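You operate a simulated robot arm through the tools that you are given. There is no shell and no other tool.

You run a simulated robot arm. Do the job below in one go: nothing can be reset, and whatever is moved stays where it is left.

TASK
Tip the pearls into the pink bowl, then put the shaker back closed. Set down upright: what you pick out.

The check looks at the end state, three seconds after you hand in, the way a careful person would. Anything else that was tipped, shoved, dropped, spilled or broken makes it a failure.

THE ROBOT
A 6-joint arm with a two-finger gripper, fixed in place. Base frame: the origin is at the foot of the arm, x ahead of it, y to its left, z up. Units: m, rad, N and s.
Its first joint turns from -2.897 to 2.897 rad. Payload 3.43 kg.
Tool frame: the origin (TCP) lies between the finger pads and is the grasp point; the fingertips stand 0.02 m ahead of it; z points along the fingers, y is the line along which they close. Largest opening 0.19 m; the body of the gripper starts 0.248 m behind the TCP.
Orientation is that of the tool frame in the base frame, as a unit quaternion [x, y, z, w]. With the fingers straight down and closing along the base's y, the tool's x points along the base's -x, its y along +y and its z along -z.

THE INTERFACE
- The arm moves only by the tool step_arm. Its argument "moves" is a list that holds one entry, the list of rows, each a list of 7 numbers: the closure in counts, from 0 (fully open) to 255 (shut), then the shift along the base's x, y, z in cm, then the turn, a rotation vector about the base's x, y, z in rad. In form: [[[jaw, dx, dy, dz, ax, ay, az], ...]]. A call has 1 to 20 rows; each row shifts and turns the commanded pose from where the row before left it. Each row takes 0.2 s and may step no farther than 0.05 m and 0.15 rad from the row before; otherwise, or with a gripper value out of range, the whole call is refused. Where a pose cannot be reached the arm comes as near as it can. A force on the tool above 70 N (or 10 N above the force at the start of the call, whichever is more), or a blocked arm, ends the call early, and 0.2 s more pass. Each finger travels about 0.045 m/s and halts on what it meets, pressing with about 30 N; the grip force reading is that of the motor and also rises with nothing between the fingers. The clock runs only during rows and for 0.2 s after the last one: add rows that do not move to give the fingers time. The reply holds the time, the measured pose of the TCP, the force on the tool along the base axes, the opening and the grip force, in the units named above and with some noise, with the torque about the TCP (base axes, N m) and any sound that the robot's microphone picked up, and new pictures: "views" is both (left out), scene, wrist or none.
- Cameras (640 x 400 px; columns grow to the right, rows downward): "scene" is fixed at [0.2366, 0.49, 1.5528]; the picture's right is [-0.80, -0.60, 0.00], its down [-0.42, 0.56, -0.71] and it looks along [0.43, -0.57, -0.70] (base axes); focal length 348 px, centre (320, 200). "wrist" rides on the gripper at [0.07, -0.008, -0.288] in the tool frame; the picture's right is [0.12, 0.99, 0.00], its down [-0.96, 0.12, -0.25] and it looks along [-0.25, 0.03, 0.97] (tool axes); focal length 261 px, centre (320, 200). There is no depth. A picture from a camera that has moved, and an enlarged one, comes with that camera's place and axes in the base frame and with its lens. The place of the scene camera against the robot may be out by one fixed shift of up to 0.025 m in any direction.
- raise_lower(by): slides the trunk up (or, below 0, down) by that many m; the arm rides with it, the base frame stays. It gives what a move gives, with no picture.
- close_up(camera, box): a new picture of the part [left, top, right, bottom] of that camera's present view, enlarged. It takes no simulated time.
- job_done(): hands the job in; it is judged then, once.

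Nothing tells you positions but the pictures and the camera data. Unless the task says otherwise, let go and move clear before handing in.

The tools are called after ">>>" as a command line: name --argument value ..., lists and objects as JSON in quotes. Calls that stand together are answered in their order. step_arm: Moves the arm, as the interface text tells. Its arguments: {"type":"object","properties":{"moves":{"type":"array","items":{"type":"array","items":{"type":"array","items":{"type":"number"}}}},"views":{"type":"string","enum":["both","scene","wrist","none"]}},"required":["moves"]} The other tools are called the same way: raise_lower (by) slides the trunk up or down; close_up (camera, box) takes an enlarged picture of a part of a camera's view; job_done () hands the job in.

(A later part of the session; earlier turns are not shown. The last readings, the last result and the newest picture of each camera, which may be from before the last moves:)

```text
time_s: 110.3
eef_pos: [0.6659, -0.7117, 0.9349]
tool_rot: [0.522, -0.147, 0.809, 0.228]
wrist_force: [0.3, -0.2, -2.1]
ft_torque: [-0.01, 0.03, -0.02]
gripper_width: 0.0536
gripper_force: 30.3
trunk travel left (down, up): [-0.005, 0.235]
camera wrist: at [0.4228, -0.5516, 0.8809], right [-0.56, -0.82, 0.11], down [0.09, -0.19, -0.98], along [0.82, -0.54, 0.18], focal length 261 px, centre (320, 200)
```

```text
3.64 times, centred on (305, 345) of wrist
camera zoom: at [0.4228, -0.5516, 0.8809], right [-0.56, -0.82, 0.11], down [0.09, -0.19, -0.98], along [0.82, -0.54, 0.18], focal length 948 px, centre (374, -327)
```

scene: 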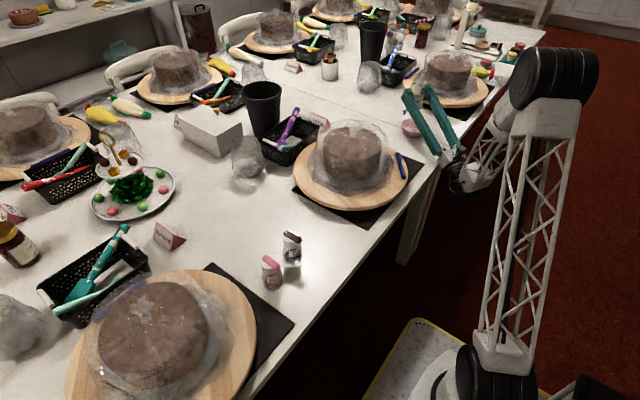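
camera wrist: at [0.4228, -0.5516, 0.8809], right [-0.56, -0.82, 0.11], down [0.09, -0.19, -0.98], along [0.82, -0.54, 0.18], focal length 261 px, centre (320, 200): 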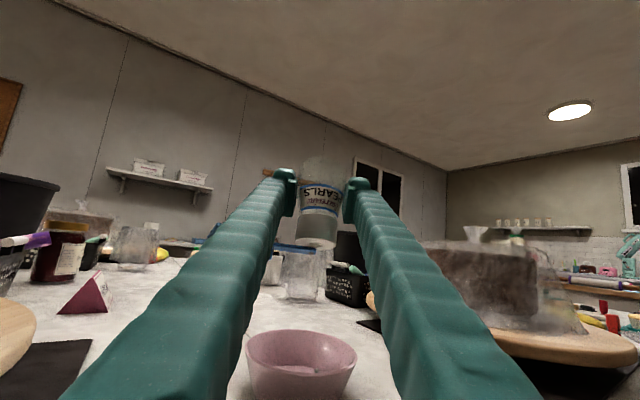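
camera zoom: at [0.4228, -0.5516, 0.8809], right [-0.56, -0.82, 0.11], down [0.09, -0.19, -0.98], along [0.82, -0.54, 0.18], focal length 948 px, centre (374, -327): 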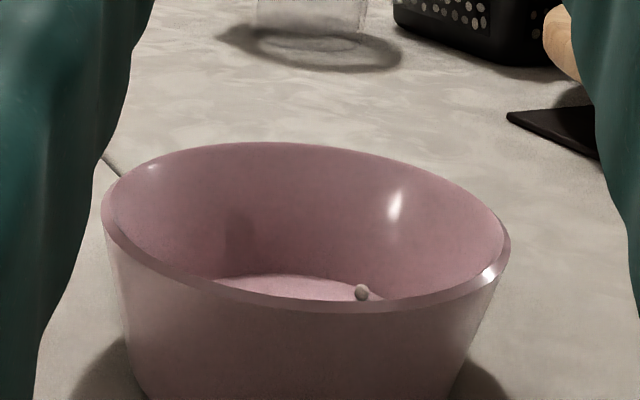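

No new pearls fell, so the shaker may be nearly empty. I'll bring it back carefully along the same route, un-rolling a little and pitching down with the mouth over the bowl, and then look inside.

>>> step_arm --moves '[[[200, 0.27, 0.437, 0, -0.0985, 0.0608, -0.053], [200, 0.27, 0.437, 0, -0.0985, 0.0608, -0.053], [200, 0.27, 0.437, 0, -0.0985, 0.0608, -0.053], [200, 0.289, -0.179, -0.145, 0.03676, 0.05957, 0], [200, 0.289, -0.179, -0.145, 0.03676, 0.05957, 0], [200, 0.268, -0.165, -0.185, 0.03676, 0.05957, 0], [200, 0.268, -0.165, -0.185, 0.03676, 0.05957, 0], [200, 0.247, -0.152, -0.235, 0.03676, 0.05957, 0], [200, 0.247, -0.152, -0.235, 0.03676, 0.05957, 0], [200, 0.213, -0.131, -0.27, 0.03676, 0.05957, 0], [200, 0.213, -0.131, -0.27, 0.03676, 0.05957, 0], [200, 0, 0, 0, 0, 0, 0]]]' --views "wrist"

>>> close_up --camera "scene" --box '[390, 80, 450, 145]'

>>> close_up --camera "wrist" --box '[220, 150, 400, 360]'

```text
time_s: 112.9
eef_pos: [0.6948, -0.7065, 0.9166]
tool_rot: [0.751, -0.065, 0.588, 0.294]
wrist_force: [0.1, 0.7, -1.2]
ft_torque: [0.02, -0.04, 0.0]
gripper_width: 0.0536
gripper_force: 30.4
trunk travel left (down, up): [-0.005, 0.235]
camera wrist: at [0.4767, -0.5335, 1.0181], right [-0.41, -0.78, 0.47], down [-0.55, -0.2, -0.81], along [0.73, -0.59, -0.35], focal length 261 px, centre (320, 200)
```

wrist: 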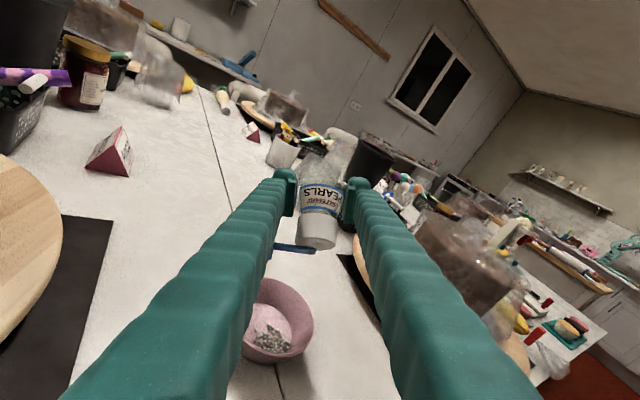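

```text
6.15 times, centred on (420, 112) of scene
camera zoom: at [0.2366, 0.49, 1.5528], right [-0.8, -0.6, 0.0], down [-0.42, 0.56, -0.71], along [0.43, -0.57, -0.7], focal length 2139 px, centre (-295, 738)
```

zoom: 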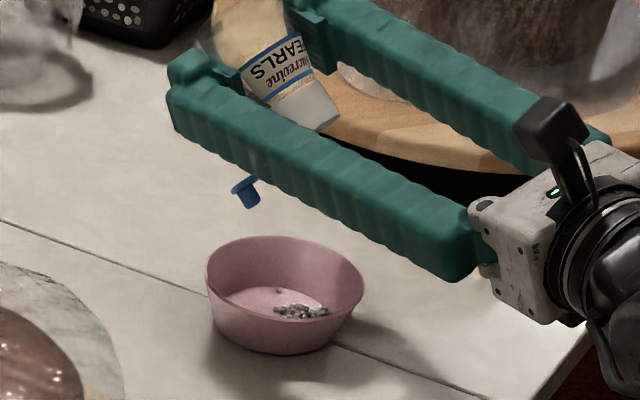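

```text
1.90 times, centred on (310, 255) of wrist
camera zoom: at [0.4767, -0.5335, 1.0181], right [-0.41, -0.78, 0.47], down [-0.55, -0.2, -0.81], along [0.73, -0.59, -0.35], focal length 496 px, centre (339, 95)
```

zoom: 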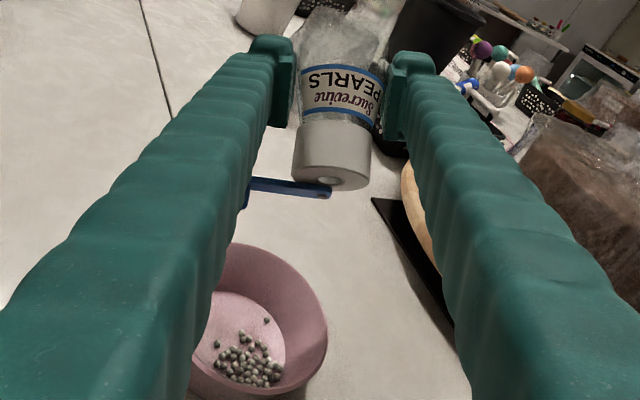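

Now there's a good view into the bowl, so I'll zoom in to count and check around it.

>>> close_up --camera "wrist" --box '[230, 270, 330, 375]'

>>> close_up --camera "wrist" --box '[285, 150, 355, 255]'

>>> close_up --camera "scene" --box '[395, 85, 430, 110]'

```text
3.81 times, centred on (280, 322) of wrist
camera zoom: at [0.4767, -0.5335, 1.0181], right [-0.41, -0.78, 0.47], down [-0.55, -0.2, -0.81], along [0.73, -0.59, -0.35], focal length 993 px, centre (472, -267)
```

zoom: 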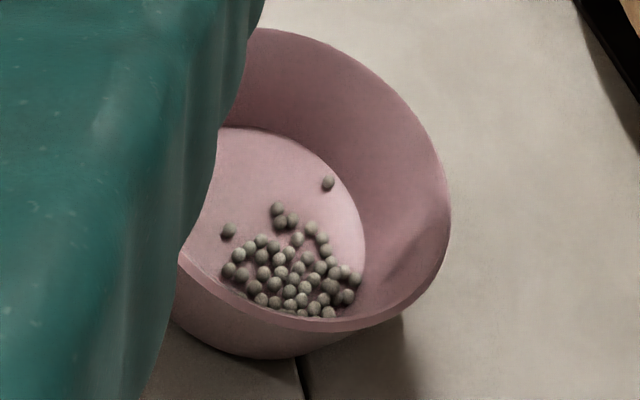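

```text
3.81 times, centred on (320, 202) of wrist
camera zoom: at [0.4767, -0.5335, 1.0181], right [-0.41, -0.78, 0.47], down [-0.55, -0.2, -0.81], along [0.73, -0.59, -0.35], focal length 993 px, centre (320, 190)
```

zoom: 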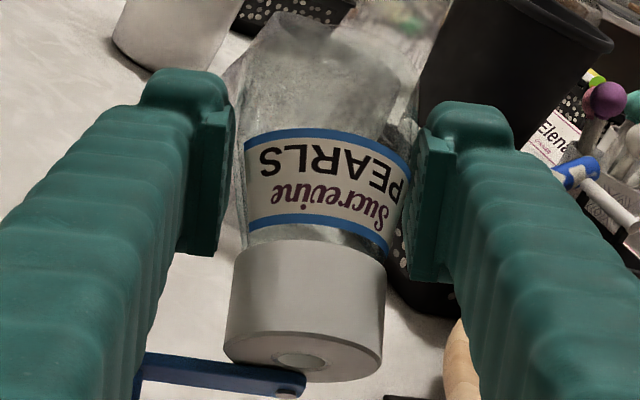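

```text
16.00 times, centred on (412, 98) of scene
camera zoom: at [0.2366, 0.49, 1.5528], right [-0.8, -0.6, 0.0], down [-0.42, 0.56, -0.71], along [0.43, -0.57, -0.7], focal length 5560 px, centre (-1160, 1840)
```

zoom: 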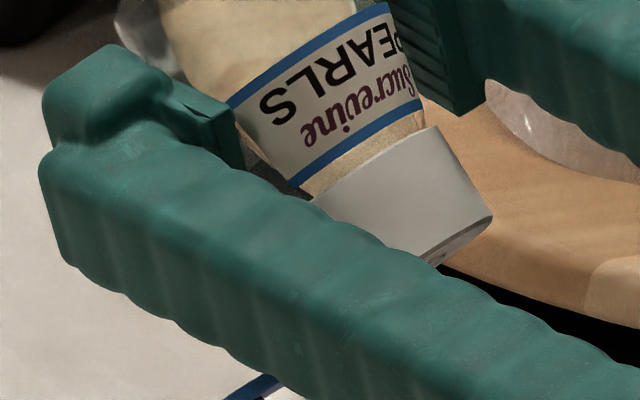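

About 45 pearls are in the bowl, all inside. I'll continue reversing to see whether any are left in the shaker.

>>> step_arm --moves '[[[200, 0.183, -0.113, -0.3, 0.03676, 0.05957, 0], [200, 0.183, -0.113, -0.3, 0.03676, 0.05957, 0], [200, 0.145, -0.089, -0.33, 0.03676, 0.05957, 0], [200, 0.145, -0.089, -0.33, 0.03676, 0.05957, 0], [200, 0.102, -0.063, -0.35, 0.03676, 0.05957, 0], [200, 0.102, -0.063, -0.35, 0.03676, 0.05957, 0], [200, 0.068, -0.042, -0.36, 0.03676, 0.05957, 0], [200, 0, 0, 0, 0, 0, 0]]]' --views "none"

>>> close_up --camera "wrist" --box '[220, 120, 400, 340]'

>>> close_up --camera "scene" --box '[390, 80, 450, 145]'

```text
time_s: 114.7
eef_pos: [0.7039, -0.7143, 0.8961]
tool_rot: [0.887, -0.078, 0.406, 0.205]
wrist_force: [-0.5, -0.1, -1.6]
ft_torque: [-0.01, 0.0, 0.0]
gripper_width: 0.0534
gripper_force: 30.1
trunk travel left (down, up): [-0.005, 0.235]
```

```text
1.82 times, centred on (310, 230) of wrist
camera zoom: at [0.554, -0.5819, 1.1147], right [-0.22, -0.89, 0.39], down [-0.84, -0.03, -0.55], along [0.5, -0.45, -0.74], focal length 474 px, centre (338, 146)
```

zoom: 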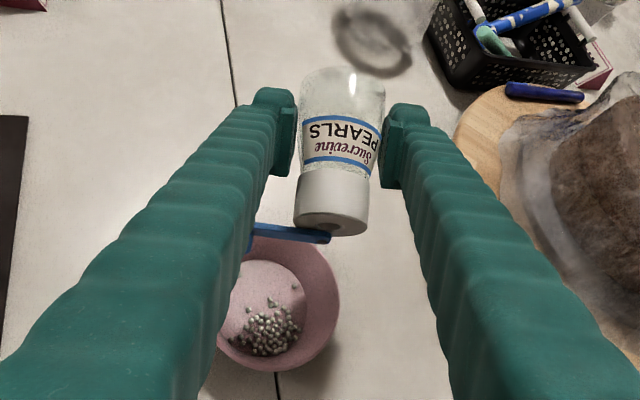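

```text
6.15 times, centred on (420, 112) of scene
camera zoom: at [0.2366, 0.49, 1.5528], right [-0.8, -0.6, 0.0], down [-0.42, 0.56, -0.71], along [0.43, -0.57, -0.7], focal length 2139 px, centre (-295, 738)
```

zoom: 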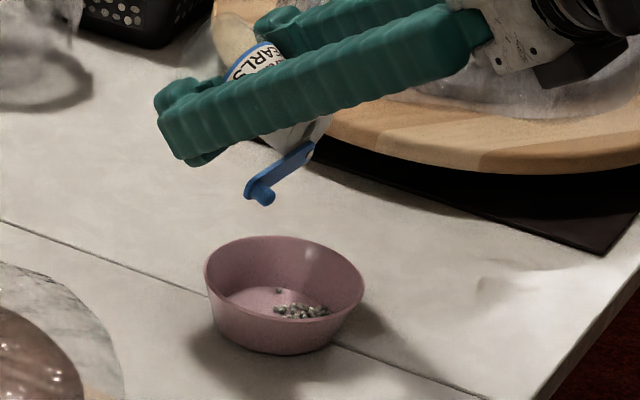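

The tilt is back to about 100°. I'll now un-roll toward upright above the bowl.

>>> step_arm --moves '[[[200, 0.156, 0.538, 0, -0.1005, 0.062, 0.0845], [200, 0.093, 0.531, 0, -0.1005, 0.062, 0.0845], [200, 0.027, 0.5, 0, -0.1005, 0.062, 0.0845], [200, -0.03, 0.465, 0, -0.1005, 0.062, 0.0845], [200, -0.097, 0.413, 0, -0.1005, 0.062, 0.0845], [200, -0.151, 0.364, 0, -0.1005, 0.062, 0.0845], [200, -0.21, 0.307, 0, -0.1005, 0.062, 0.0845], [200, -0.266, 0.235, 0, -0.1005, 0.062, 0.0845], [200, -0.314, 0.158, 0, -0.1005, 0.062, 0.0845], [200, -0.352, 0.077, 0, -0.1005, 0.062, 0.0845], [200, 0, 0, 0, 0, 0, 0]]]' --views "wrist"

>>> close_up --camera "wrist" --box '[270, 140, 370, 260]'

>>> close_up --camera "scene" --box '[390, 80, 450, 145]'

```text
time_s: 117.1
eef_pos: [0.6925, -0.6783, 0.896]
tool_rot: [0.714, 0.53, 0.167, 0.426]
wrist_force: [0.0, 0.7, -2.0]
ft_torque: [-0.05, 0.01, -0.01]
gripper_width: 0.0535
gripper_force: 30.0
trunk travel left (down, up): [-0.005, 0.235]
camera wrist: at [0.5152, -0.4904, 1.0413], right [0.66, 0.03, 0.75], down [-0.47, -0.77, 0.44], along [0.59, -0.64, -0.49], focal length 261 px, centre (320, 200)
```

wrist: 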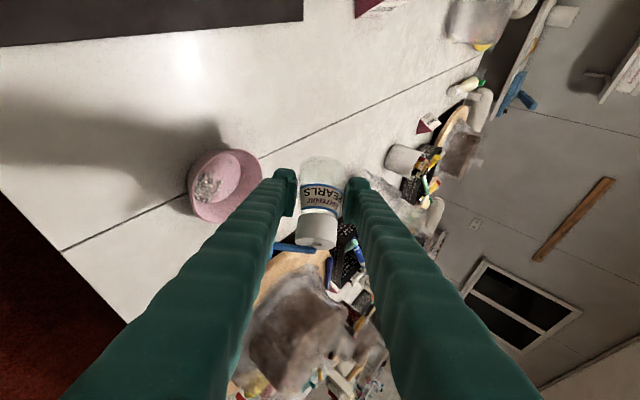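

```text
3.33 times, centred on (320, 200) of wrist
camera zoom: at [0.5152, -0.4904, 1.0413], right [0.66, 0.03, 0.75], down [-0.47, -0.77, 0.44], along [0.59, -0.64, -0.49], focal length 869 px, centre (320, 200)
```

zoom: 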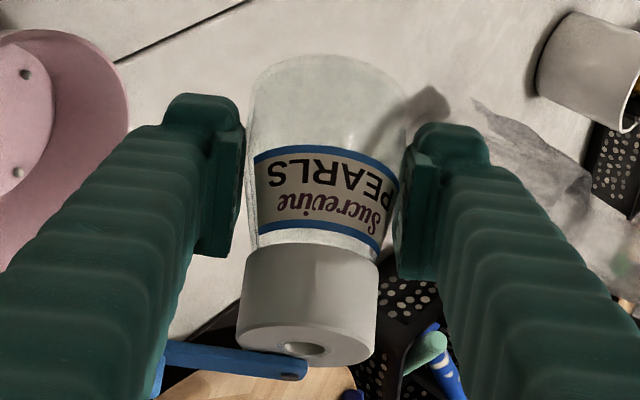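

```text
6.15 times, centred on (420, 112) of scene
camera zoom: at [0.2366, 0.49, 1.5528], right [-0.8, -0.6, 0.0], down [-0.42, 0.56, -0.71], along [0.43, -0.57, -0.7], focal length 2139 px, centre (-295, 738)
```

zoom: 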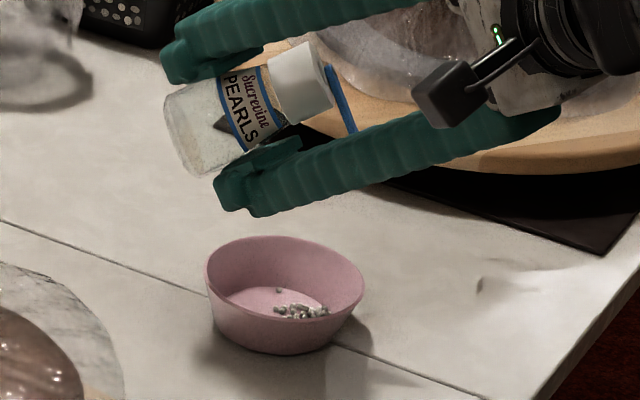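

The bottle looks empty now. I'll finish un-rolling to upright.

>>> step_arm --moves '[[[200, -0.381, 0.011, 0, -0.1005, 0.062, 0.0845], [200, -0.411, -0.075, 0, -0.1005, 0.062, 0.0845], [200, -0.422, -0.151, 0, -0.1005, 0.062, 0.0845], [200, -0.434, -0.226, 0, -0.1005, 0.062, 0.0845], [200, -0.431, -0.298, 0, -0.1005, 0.062, 0.0845], [200, -0.418, -0.354, 0, -0.1005, 0.062, 0.0845], [200, -0.41, -0.417, 0, -0.1005, 0.062, 0.0845], [200, -0.365, -0.457, 0, -0.1005, 0.062, 0.0845], [200, -0.341, -0.495, 0, -0.1005, 0.062, 0.0845], [200, 0, 0, 0, 0, 0, 0]]]' --views "wrist"

>>> close_up --camera "wrist" --box '[270, 130, 370, 260]'

>>> close_up --camera "scene" --box '[380, 70, 480, 150]'

```text
time_s: 119.3
eef_pos: [0.6554, -0.7036, 0.896]
tool_rot: [0.243, 0.854, -0.125, 0.443]
wrist_force: [-0.9, -0.2, -2.8]
ft_torque: [-0.04, -0.01, 0.0]
gripper_width: 0.0534
gripper_force: 29.9
trunk travel left (down, up): [-0.005, 0.235]
camera wrist: at [0.417, -0.5654, 1.0053], right [0.46, 0.88, -0.1], down [0.36, -0.09, 0.93], along [0.81, -0.47, -0.36], focal length 261 px, centre (320, 200)
```

wrist: 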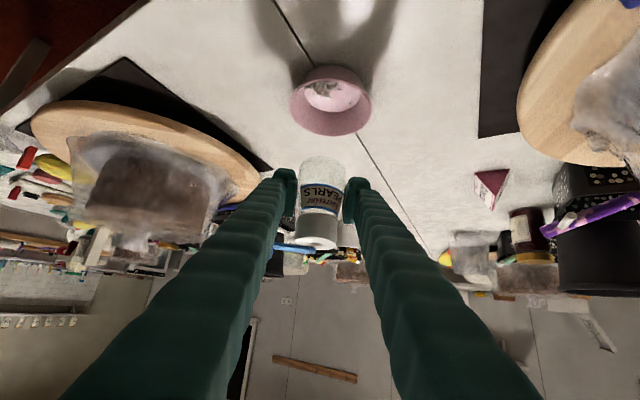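

```text
3.08 times, centred on (320, 195) of wrist
camera zoom: at [0.417, -0.5654, 1.0053], right [0.46, 0.88, -0.1], down [0.36, -0.09, 0.93], along [0.81, -0.47, -0.36], focal length 802 px, centre (320, 215)
```

zoom: 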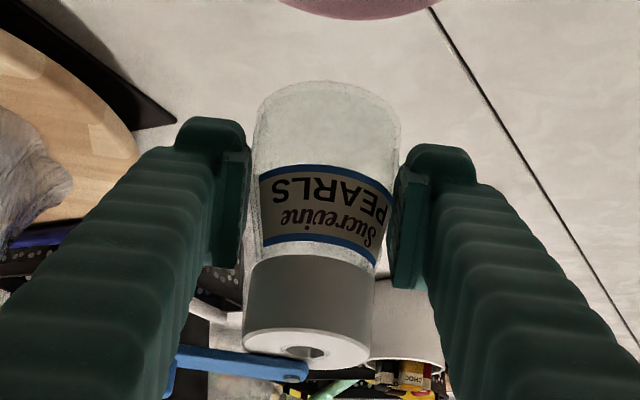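

```text
5.00 times, centred on (430, 110) of scene
camera zoom: at [0.2366, 0.49, 1.5528], right [-0.8, -0.6, 0.0], down [-0.42, 0.56, -0.71], along [0.43, -0.57, -0.7], focal length 1738 px, centre (-230, 650)
```

zoom: 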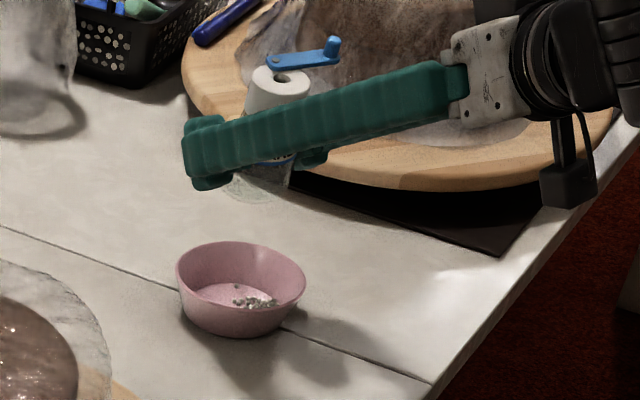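

The shaker is completely empty, every pearl is in the bowl, and the lever is still open. I'll level the bottle and start carrying it back over the same high corridor.

>>> step_arm --moves '[[[200, 0, 0, 1.5, 0.0273, 0.0443, 0], [200, -0.3, 2.0, 2.0, 0.0273, 0.0443, 0], [200, -0.6, 3.0, 2.0, 0, 0, -0.006], [200, -0.6, 3.3, 2.0, 0, 0, -0.006], [200, -0.6, 3.3, 2.0, 0, 0, -0.006], [200, -0.6, 3.3, 2.0, 0, 0, -0.006], [200, -0.6, 3.3, 2.0, 0, 0, -0.006], [200, -0.6, 3.3, 1.5, 0, 0, -0.006], [200, -0.2, 3.2, 0.9, 0, 0, 0], [200, 0, 0, 0, 0, 0, 0]]]' --views "both"

>>> close_up --camera "scene" --box '[395, 105, 435, 145]'

```text
time_s: 121.5
eef_pos: [0.6229, -0.463, 1.0371]
tool_rot: [0.269, 0.877, -0.113, 0.382]
wrist_force: [0.8, -0.5, -2.1]
ft_torque: [-0.01, -0.04, 0.01]
gripper_width: 0.0536
gripper_force: 30.0
trunk travel left (down, up): [-0.005, 0.235]
camera wrist: at [0.4028, -0.3276, 1.1804], right [0.49, 0.87, -0.08], down [0.45, -0.17, 0.87], along [0.75, -0.46, -0.48], focal length 261 px, centre (320, 200)
```

scene: 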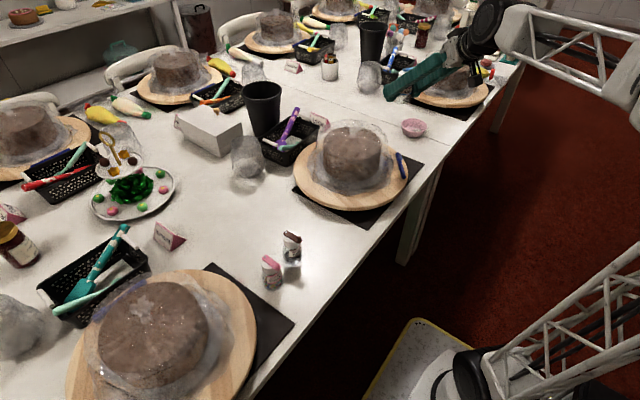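
wrist: 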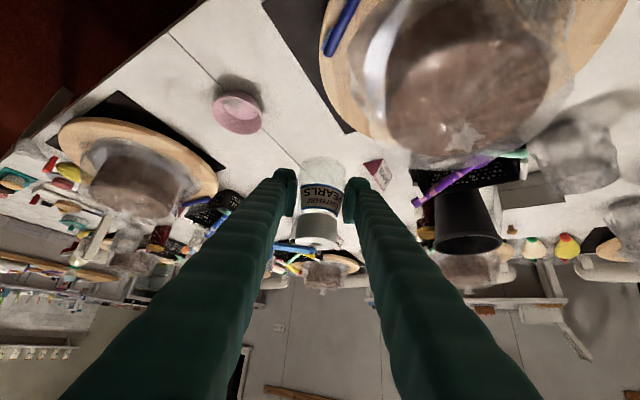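

```text
10.00 times, centred on (415, 125) of scene
camera zoom: at [0.2366, 0.49, 1.5528], right [-0.8, -0.6, 0.0], down [-0.42, 0.56, -0.71], along [0.43, -0.57, -0.7], focal length 3475 px, centre (-630, 950)
```

zoom: 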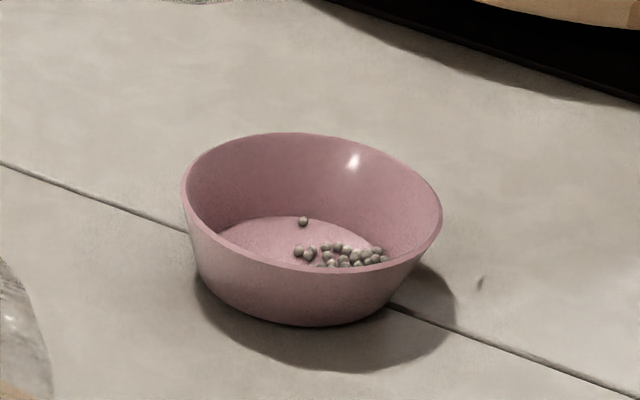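

The bowl holds the pearls and there are none on the table. I'll continue back over the corridor toward the shaker's spot.

>>> step_arm --moves '[[[200, -0.1, 2.0, 1.3, 0, 0, 0.02], [200, -0.12, 3.2, 1.2, 0, 0, 0.04], [200, -0.12, 3.4, 1.0, 0, 0, 0.044], [200, -0.12, 3.5, 0.6, 0, 0, 0.044], [200, -0.12, 3.5, 0.2, 0, 0, 0.044], [200, -0.12, 3.5, 0, 0, 0, 0.044], [200, -0.12, 3.5, 0, 0, 0, 0.044], [200, -0.12, 3.5, 0, 0, 0, 0.044], [200, -0.12, 3.5, -0.2, 0, 0, 0.044], [200, 0, 1.7, -0.2, 0, 0, 0.017], [200, 0, 0, 0, 0, 0, 0]]]' --views "both"

```text
time_s: 122.7
eef_pos: [0.6616, -0.3393, 0.9962]
tool_rot: [0.194, 0.919, -0.054, 0.339]
wrist_force: [-0.5, 0.2, -1.2]
ft_torque: [-0.09, -0.04, -0.11]
gripper_width: 0.0537
gripper_force: 29.8
trunk travel left (down, up): [-0.005, 0.235]
stopped in row 6: the arm was blocked; the commanded pose is now the measured one
camera wrist: at [0.4361, -0.2592, 1.1702], right [0.31, 0.95, -0.04], down [0.56, -0.15, 0.81], along [0.77, -0.28, -0.58], focal length 261 px, centre (320, 200)
```

scene: 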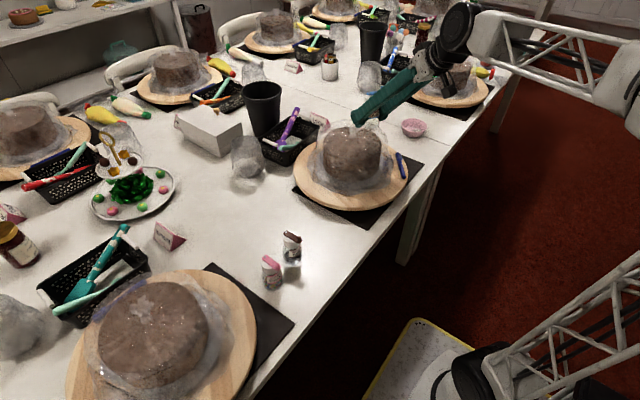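
wrist: 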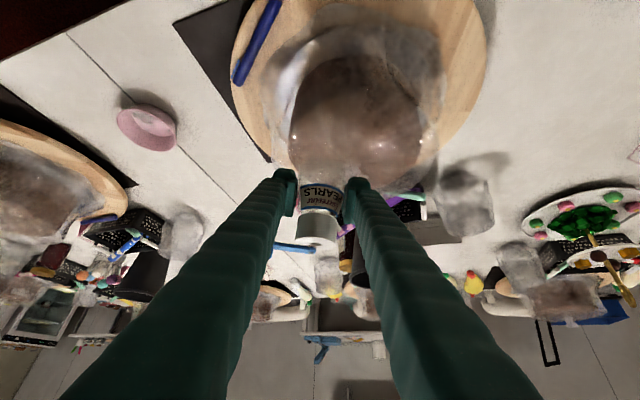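

The arm lagged and sagged over the cake: the bottle's bottom is now close to the wrap, though the forces are small and the pen hasn't moved. I'll go straight up first, slowly.

>>> step_arm --moves '[[[200, 0, 0, 1.5, 0, 0, 0], [200, 0, 0, 2.0, 0, 0, 0], [200, 0, 0, 2.0, 0, 0, 0], [200, 0, 0, 2.0, 0, 0, 0], [200, 0, 0, 0, 0, 0, 0]]]' --views "both"

>>> close_up --camera "scene" --box '[280, 60, 440, 230]'

```text
time_s: 123.9
eef_pos: [0.6651, -0.3412, 1.0671]
tool_rot: [0.195, 0.92, -0.053, 0.337]
wrist_force: [0.4, -0.7, -2.1]
ft_torque: [-0.02, -0.02, 0.0]
gripper_width: 0.0536
gripper_force: 30.2
trunk travel left (down, up): [-0.005, 0.235]
camera wrist: at [0.4406, -0.2609, 1.2416], right [0.31, 0.95, -0.04], down [0.57, -0.15, 0.81], along [0.76, -0.27, -0.58], focal length 261 px, centre (320, 200)
```

scene: 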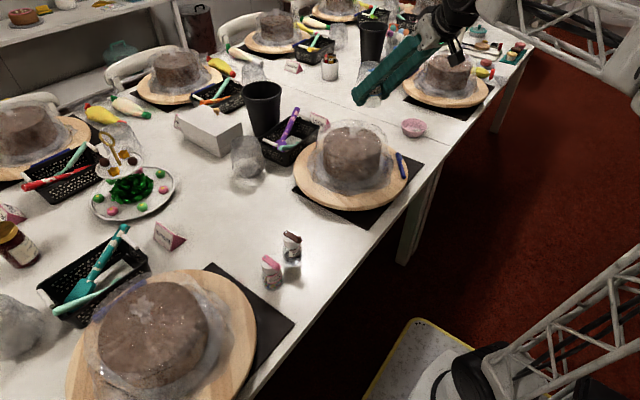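
wrist: 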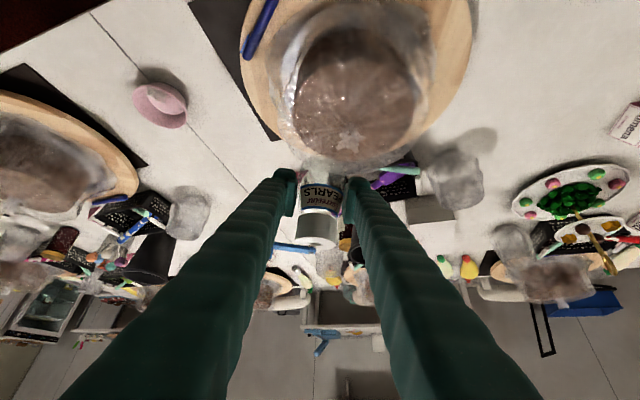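

```text
2.35 times, centred on (360, 145) of scene
camera zoom: at [0.2366, 0.49, 1.5528], right [-0.8, -0.6, 0.0], down [-0.42, 0.56, -0.71], along [0.43, -0.57, -0.7], focal length 818 px, centre (226, 329)
```

zoom: 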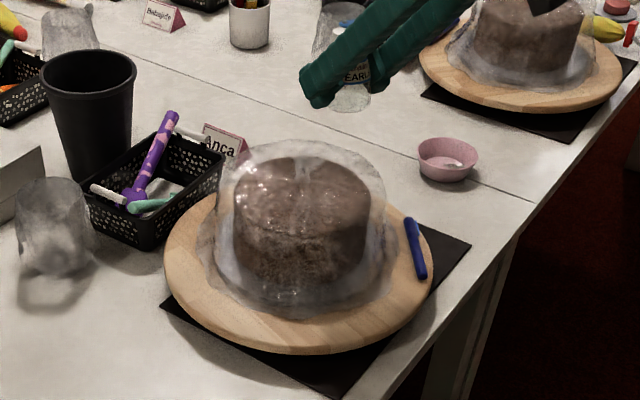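

Height is restored and the cake is unchanged. I'll level the bottle, then creep toward +y with small steps and check tracking.

>>> step_arm --moves '[[[200, 0, 0, 0.5, -0.0463, -0.0658, 0.0015], [200, 0, 0, 0.5, -0.0463, -0.0658, 0.0015], [200, 0, 0, 0, 0, 0, 0]]]' --views "none"

>>> step_arm --moves '[[[200, -0.5, 1.0, 0, 0, 0, 0.012], [200, -0.5, 1.5, 0, 0, 0, 0.018], [200, -0.5, 1.5, 0, 0, 0, 0.018], [200, -0.5, 1.5, 0, 0, 0, 0.018], [200, 0, 0, 0, 0, 0, 0]]]' --views "none"

```text
time_s: 124.9
eef_pos: [0.6838, -0.3559, 1.0344]
tool_rot: [0.186, 0.903, -0.072, 0.38]
wrist_force: [-0.7, 0.6, -1.5]
ft_torque: [-0.1, -0.03, -0.1]
gripper_width: 0.0533
gripper_force: 29.6
trunk travel left (down, up): [-0.005, 0.235]
stopped in row 3: the arm was blocked; the commanded pose is now the measured one
```

```text
time_s: 126.3
eef_pos: [0.6856, -0.3135, 0.9966]
tool_rot: [0.159, 0.919, -0.048, 0.358]
wrist_force: [-0.5, 0.4, -0.9]
ft_torque: [-0.1, -0.05, -0.07]
gripper_width: 0.0536
gripper_force: 29.5
trunk travel left (down, up): [-0.005, 0.235]
stopped in row 5: the arm was blocked; the commanded pose is now the measured one
```

The arm seems to be fighting a joint constraint in this posture. The cleanest way up is the trunk, since it lifts everything straight up without joint motion. I'll raise the trunk now.

>>> raise_lower --by 0.06

>>> raise_lower --by 0.06

>>> step_arm --moves '[[[200, 0, 0, 0, 0, 0, 0]]]' --views "both"

>>> close_up --camera "scene" --box '[280, 60, 440, 230]'

```text
time_s: 127.3
eef_pos: [0.6851, -0.3139, 1.0569]
tool_rot: [0.159, 0.918, -0.048, 0.359]
wrist_force: [0.2, 0.1, -2.6]
ft_torque: [-0.03, -0.05, 0.0]
gripper_width: 0.0536
gripper_force: 30.0
trunk travel left (down, up): [-0.065, 0.175]
```

```text
time_s: 128.3
eef_pos: [0.6854, -0.3126, 1.1164]
tool_rot: [0.158, 0.919, -0.047, 0.358]
wrist_force: [-0.2, 0.2, -1.7]
ft_torque: [0.02, 0.0, 0.0]
gripper_width: 0.0535
gripper_force: 29.9
trunk travel left (down, up): [-0.125, 0.115]
```

```text
time_s: 128.7
eef_pos: [0.6851, -0.3139, 1.1169]
tool_rot: [0.159, 0.919, -0.048, 0.359]
wrist_force: [0.1, 0.4, -1.7]
ft_torque: [-0.02, -0.01, 0.01]
gripper_width: 0.0534
gripper_force: 29.6
trunk travel left (down, up): [-0.125, 0.115]
camera wrist: at [0.4487, -0.2455, 1.2815], right [0.24, 0.97, -0.05], down [0.54, -0.09, 0.83], along [0.8, -0.23, -0.55], focal length 261 px, centre (320, 200)
```

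scene: 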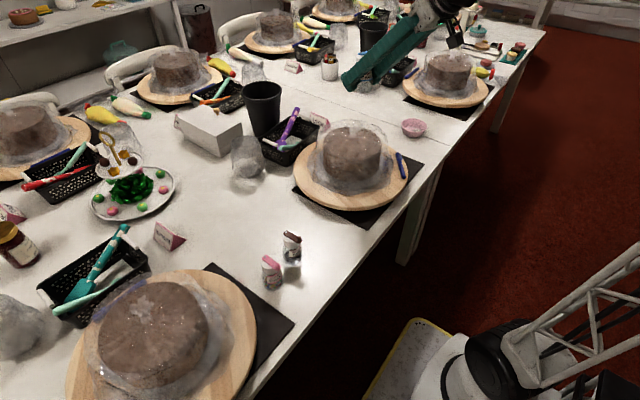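
wrist: 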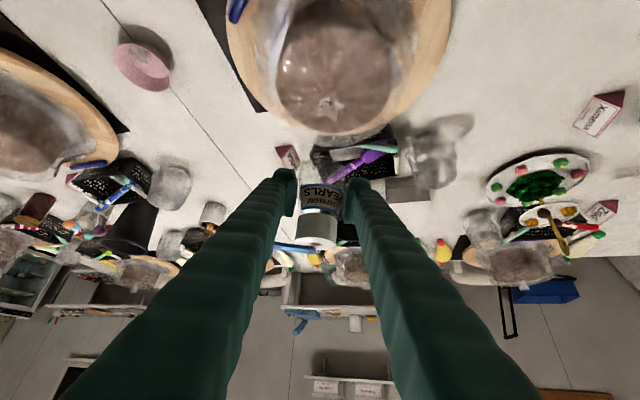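

```text
2.35 times, centred on (360, 145) of scene
camera zoom: at [0.2366, 0.49, 1.5528], right [-0.8, -0.6, 0.0], down [-0.42, 0.56, -0.71], along [0.43, -0.57, -0.7], focal length 818 px, centre (226, 329)
```

zoom: 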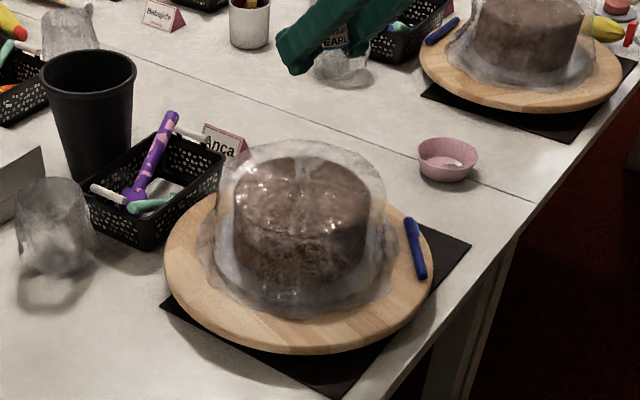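

The trunk is back at its original height, and everything below is untouched. The shaker is empty, so it can lean: I'll rotate the tool toward pointing down, the posture where the arm moved reliably.

>>> step_arm --moves '[[[200, 0, 0, 0, 0.047, 0.1319, 0], [200, 0, 0, 0, 0.047, 0.1319, 0], [200, 0, 0, 0, 0, 0, 0]]]' --views "none"

>>> step_arm --moves '[[[200, 0, 0, 0, 0.047, 0.1319, 0], [200, 0, 0, 0, 0.047, 0.1319, 0], [200, 0, 0, 0, 0.047, 0.1319, 0], [200, 0, 0, 0, 0, 0, 0]]]' --views "both"

```text
time_s: 129.5
eef_pos: [0.6832, -0.3113, 1.1226]
tool_rot: [0.167, 0.958, -0.027, 0.23]
wrist_force: [0.8, -0.9, -2.4]
ft_torque: [-0.03, -0.01, 0.01]
gripper_width: 0.0535
gripper_force: 29.9
trunk travel left (down, up): [-0.125, 0.115]
```

```text
time_s: 130.5
eef_pos: [0.683, -0.3119, 1.1211]
tool_rot: [0.175, 0.984, 0.008, 0.025]
wrist_force: [-0.4, -0.2, -1.4]
ft_torque: [0.03, 0.08, -0.01]
gripper_width: 0.0536
gripper_force: 30.6
trunk travel left (down, up): [-0.125, 0.115]
camera wrist: at [0.5996, -0.2986, 1.4052], right [0.23, 0.97, 0.02], down [0.93, -0.22, 0.29], along [0.29, -0.05, -0.96], focal length 261 px, centre (320, 200)
```

scene: 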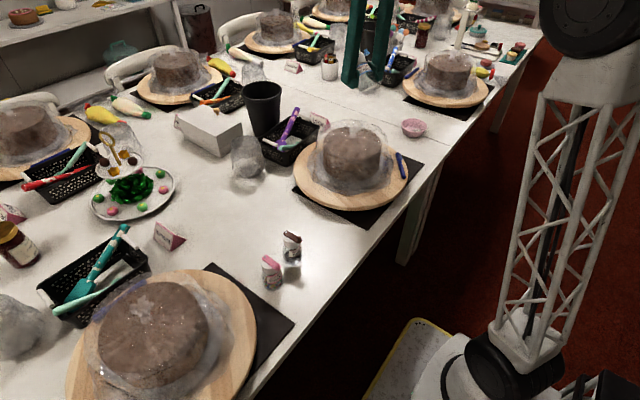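
wrist: 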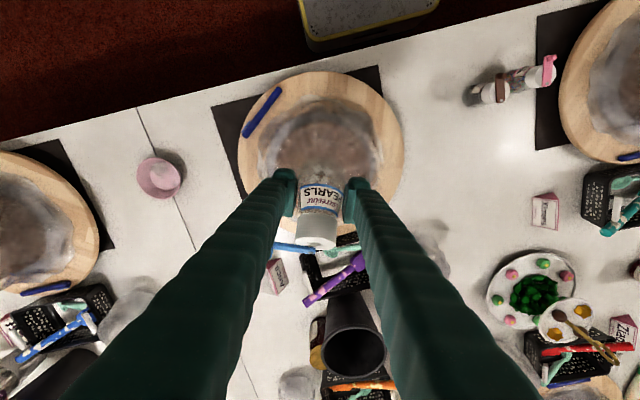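

The tool points down and tracking is exact here. I'll travel to above the shaker's place.

>>> step_arm --moves '[[[200, -0.6, 2.0, 0, 0, 0, 0.03], [200, -1.1, 3.6, 0, 0, 0, 0.045], [200, -1.1, 3.6, 0, 0, 0, 0.045], [200, -1.1, 3.6, 0, 0, 0, 0.045], [200, -1.1, 3.6, 0, 0, 0, 0.045], [200, -1.1, 3.6, 0, 0, 0, 0.045], [200, -1.1, 3.6, 0, 0, 0, 0.045], [200, -1.1, 3.6, 0, 0, 0, 0.045], [200, 0, 0.2, 0, 0, 0, 0.005], [200, 0, 0, 0, 0, 0, 0]]]' --views "both"

```text
time_s: 132.7
eef_pos: [0.5984, -0.0376, 1.1218]
tool_rot: [0.001, 1.0, 0.012, 0.023]
wrist_force: [1.1, -0.7, -1.6]
ft_torque: [0.05, -0.01, 0.01]
gripper_width: 0.0534
gripper_force: 30.1
trunk travel left (down, up): [-0.125, 0.115]
camera wrist: at [0.5152, -0.0538, 1.4057], right [-0.12, 0.99, 0.02], down [0.95, 0.11, 0.29], along [0.29, 0.05, -0.96], focal length 261 px, centre (320, 200)
```

scene: 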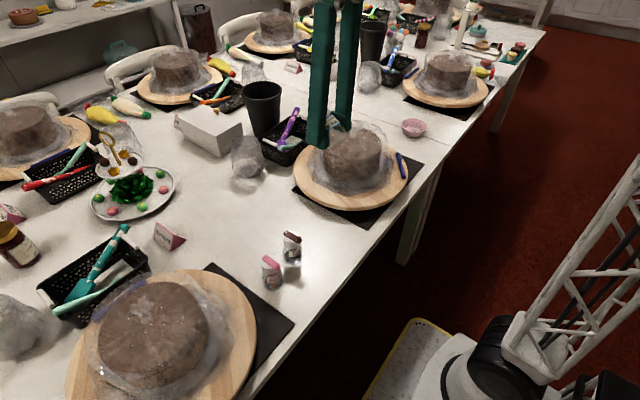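
wrist: 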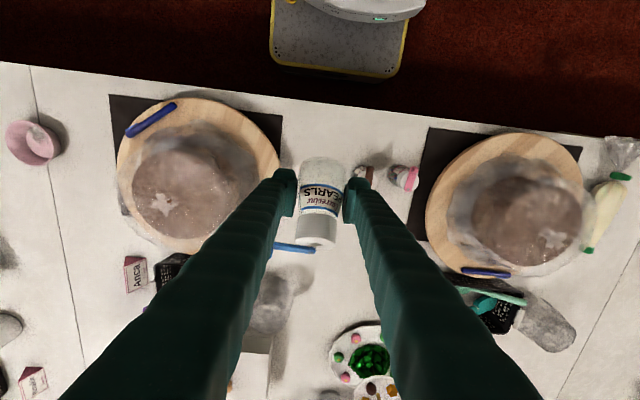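

I'm above the shaker's spot. I'll lower a little and pitch back to the placing orientation (bottle upright).

>>> step_arm --moves '[[[200, 0, 0, -3.0, 0, 0, 0], [200, 0, 0, -3.0, 0, 0, 0], [200, 0, 0, -1.5, 0, -0.1344, 0], [200, 0, 0, -1.0, 0, -0.1344, 0], [200, 0, 0, 0, 0, -0.1344, 0], [200, 0, 0, 0, 0, -0.1344, 0], [200, 0, 0, 0, 0, -0.1344, 0], [200, 0, 0, 0, 0, -0.1344, 0], [200, 0, 0, 0, 0, 0, 0], [200, 0, 0, 0, 0, 0, 0]]]' --views "both"

```text
time_s: 134.9
eef_pos: [0.6002, -0.0394, 1.0386]
tool_rot: [-0.005, 0.91, 0.012, 0.414]
wrist_force: [-0.1, -0.3, -1.5]
ft_torque: [0.03, -0.01, 0.0]
gripper_width: 0.0537
gripper_force: 30.2
trunk travel left (down, up): [-0.125, 0.115]
camera wrist: at [0.3371, -0.0539, 1.1734], right [-0.1, 0.99, -0.07], down [0.44, 0.11, 0.89], along [0.89, 0.05, -0.45], focal length 261 px, centre (320, 200)
```

scene: 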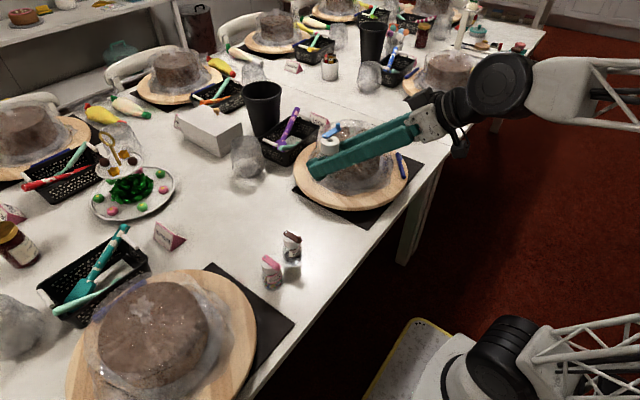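
wrist: 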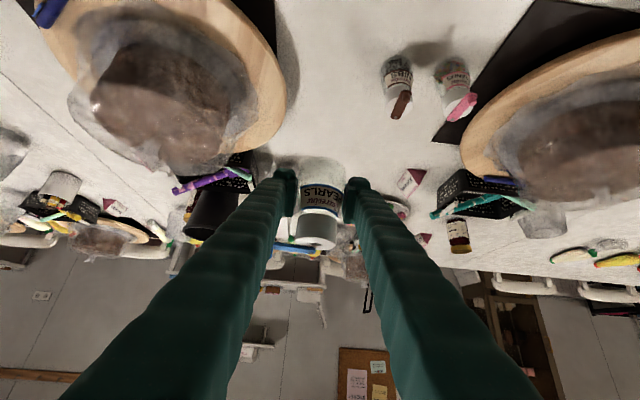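

The bottle is upright again. I'll fix the small residual rotation and lower the trunk so the placing pose is reachable.

>>> step_arm --moves '[[[200, 0, 0.1, 0, -0.0176, 0.001, -0.0192], [200, 0, 0, 0, 0, 0, 0]]]' --views "none"

>>> raise_lower --by -0.06

>>> raise_lower --by -0.06

>>> step_arm --moves '[[[200, 0, 0, 0, 0, 0, 0]]]' --views "both"

```text
time_s: 135.5
eef_pos: [0.5996, -0.0367, 1.0379]
tool_rot: [0.001, 0.911, -0.001, 0.413]
wrist_force: [-0.3, 0.3, -2.3]
ft_torque: [-0.03, -0.02, -0.03]
gripper_width: 0.0534
gripper_force: 30.3
trunk travel left (down, up): [-0.125, 0.115]
```

```text
time_s: 136.5
eef_pos: [0.6011, -0.0371, 0.9783]
tool_rot: [0.002, 0.91, -0.001, 0.414]
wrist_force: [-0.4, 0.1, -1.7]
ft_torque: [0.03, -0.01, 0.0]
gripper_width: 0.0534
gripper_force: 29.2
trunk travel left (down, up): [-0.065, 0.175]
```

```text
time_s: 137.5
eef_pos: [0.5996, -0.038, 0.9183]
tool_rot: [0.001, 0.911, 0.0, 0.413]
wrist_force: [0.3, -0.5, -1.9]
ft_torque: [-0.02, 0.04, 0.01]
gripper_width: 0.0531
gripper_force: 30.0
trunk travel left (down, up): [-0.005, 0.235]
```

```text
time_s: 137.9
eef_pos: [0.6002, -0.0383, 0.9179]
tool_rot: [0.0, 0.911, 0.001, 0.412]
wrist_force: [-0.2, 0.4, -2.4]
ft_torque: [0.03, -0.03, 0.05]
gripper_width: 0.0536
gripper_force: 29.9
trunk travel left (down, up): [-0.005, 0.235]
camera wrist: at [0.3371, -0.046, 1.0543], right [-0.08, 0.99, -0.09], down [0.45, 0.12, 0.89], along [0.89, 0.03, -0.45], focal length 261 px, centre (320, 200)
```

scene: 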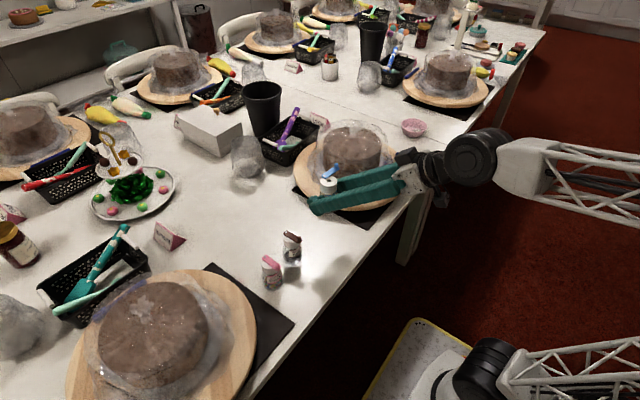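
wrist: 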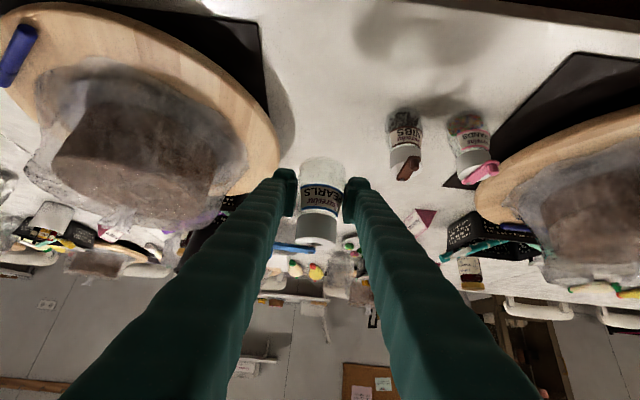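

I'll move over the exact spot and descend most of the way, turning the bottle +0.08 rad to undo the small twist I gave it earlier.

>>> step_arm --moves '[[[200, 1.23, 0.03, -2.8, 0, 0, 0.04], [200, 1.23, 0.03, -2.8, 0, 0, 0.04], [200, 1.23, 0.03, -2.8, 0, 0, 0], [200, 0, 0, -2.0, 0, 0, 0], [200, 0, 0, -1.5, 0, 0, 0], [200, 0, 0, 0, 0, 0, 0]]]' --views "both"

>>> close_up --camera "scene" --box '[280, 170, 360, 240]'

```text
time_s: 139.3
eef_pos: [0.6369, -0.0371, 0.7971]
tool_rot: [-0.035, 0.91, 0.015, 0.413]
wrist_force: [0.4, 0.5, -2.5]
ft_torque: [-0.02, 0.01, -0.02]
gripper_width: 0.0535
gripper_force: 29.8
trunk travel left (down, up): [-0.005, 0.235]
camera wrist: at [0.3759, -0.066, 0.9343], right [-0.16, 0.98, -0.09], down [0.44, 0.15, 0.89], along [0.89, 0.1, -0.45], focal length 261 px, centre (320, 200)
```

scene: 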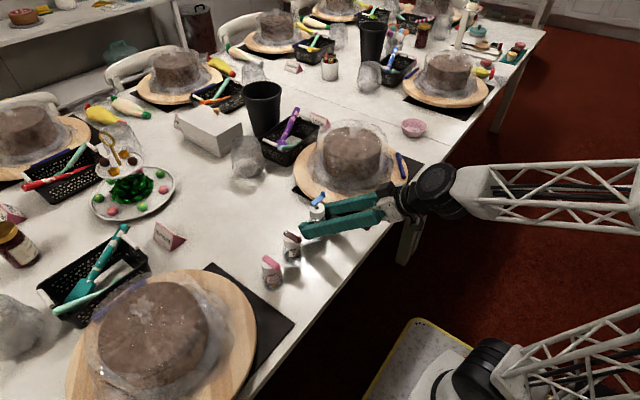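
wrist: 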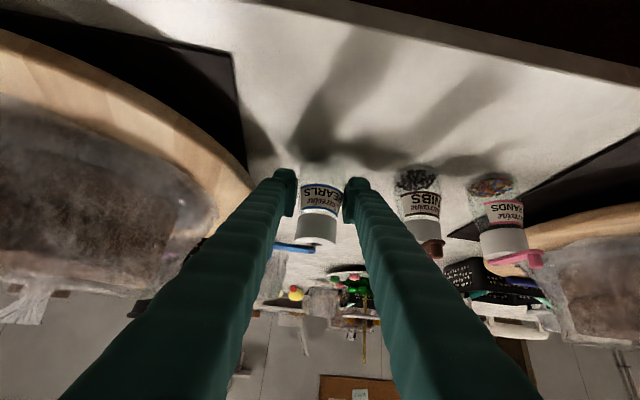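

```text
5.71 times, centred on (320, 205) of scene
camera zoom: at [0.2366, 0.49, 1.5528], right [-0.8, -0.6, 0.0], down [-0.42, 0.56, -0.71], along [0.43, -0.57, -0.7], focal length 1986 px, centre (320, 171)
```

zoom: 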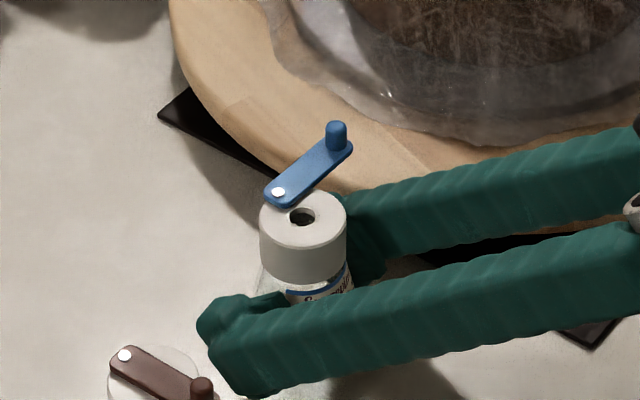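

It's about 1.2 cm above the table. I'll descend gently and watch the vertical force.

>>> step_arm --moves '[[[200, 0, 0, -0.4, 0, 0, 0], [200, 0, 0, -0.4, 0, 0, 0], [200, 0, 0, 0, 0, 0, 0]]]' --views "none"

>>> step_arm --moves '[[[200, 0, 0, -0.2, 0, 0, 0], [200, 0, 0, 0, 0, 0, 0]]]' --views "none"

>>> step_arm --moves '[[[200, 0, 0, -0.15, 0, 0, 0], [200, 0, 0, 0, 0, 0, 0]]]' --views "none"

```text
time_s: 140.1
eef_pos: [0.6377, -0.0359, 0.7893]
tool_rot: [-0.037, 0.91, 0.017, 0.413]
wrist_force: [0.2, 0.2, -1.4]
ft_torque: [-0.02, -0.03, 0.01]
gripper_width: 0.0535
gripper_force: 30.8
trunk travel left (down, up): [-0.005, 0.235]
```

```text
time_s: 140.7
eef_pos: [0.638, -0.0368, 0.7871]
tool_rot: [-0.036, 0.91, 0.017, 0.413]
wrist_force: [-0.3, 0.2, -2.3]
ft_torque: [0.02, 0.01, 0.03]
gripper_width: 0.0535
gripper_force: 29.7
trunk travel left (down, up): [-0.005, 0.235]
```

```text
time_s: 141.3
eef_pos: [0.6376, -0.0357, 0.7873]
tool_rot: [-0.035, 0.91, 0.016, 0.413]
wrist_force: [0.8, -1.4, 6.7]
ft_torque: [-0.18, -0.21, -0.03]
gripper_width: 0.0536
gripper_force: 30.1
trunk travel left (down, up): [-0.005, 0.235]
```

The bottle has touched down (about 8 N). The torque suggests one edge touches first, so I'll relieve the force slightly and look at how upright it is before letting go.

>>> step_arm --moves '[[[200, 0, 0, 0.12, 0, 0, 0], [200, 0, 0, 0, 0, 0, 0]]]' --views "wrist"

>>> close_up --camera "wrist" --box '[240, 130, 400, 230]'

>>> close_up --camera "scene" --box '[290, 185, 350, 245]'

```text
time_s: 141.9
eef_pos: [0.6376, -0.0366, 0.788]
tool_rot: [-0.036, 0.91, 0.016, 0.412]
wrist_force: [0.8, 0.6, -2.4]
ft_torque: [0.05, -0.03, 0.05]
gripper_width: 0.0536
gripper_force: 30.4
trunk travel left (down, up): [-0.005, 0.235]
camera wrist: at [0.3759, -0.066, 0.9246], right [-0.16, 0.98, -0.09], down [0.44, 0.15, 0.89], along [0.89, 0.1, -0.45], focal length 261 px, centre (320, 200)
```

wrist: 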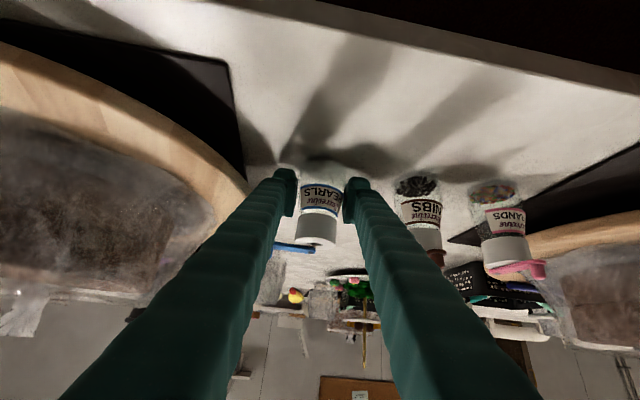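

```text
4.00 times, centred on (320, 180) of wrist
camera zoom: at [0.3759, -0.066, 0.9246], right [-0.16, 0.98, -0.09], down [0.44, 0.15, 0.89], along [0.89, 0.1, -0.45], focal length 1043 px, centre (320, 280)
```

zoom: 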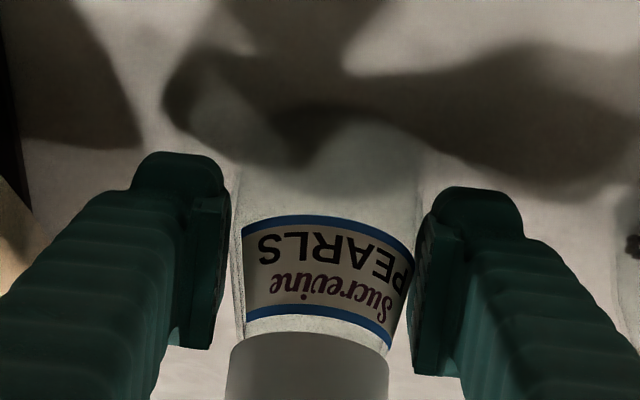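

```text
6.67 times, centred on (320, 215) of scene
camera zoom: at [0.2366, 0.49, 1.5528], right [-0.8, -0.6, 0.0], down [-0.42, 0.56, -0.71], along [0.43, -0.57, -0.7], focal length 2317 px, centre (320, 100)
```

zoom: 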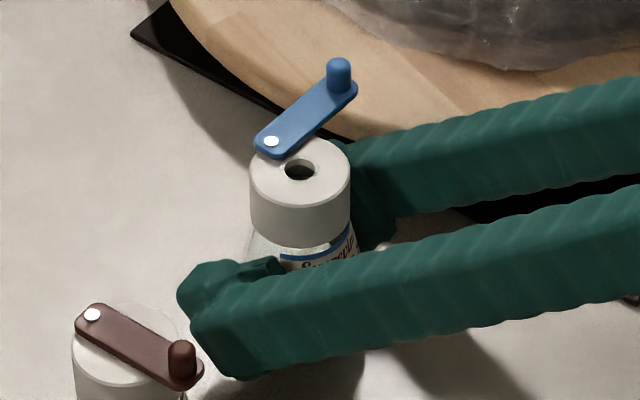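

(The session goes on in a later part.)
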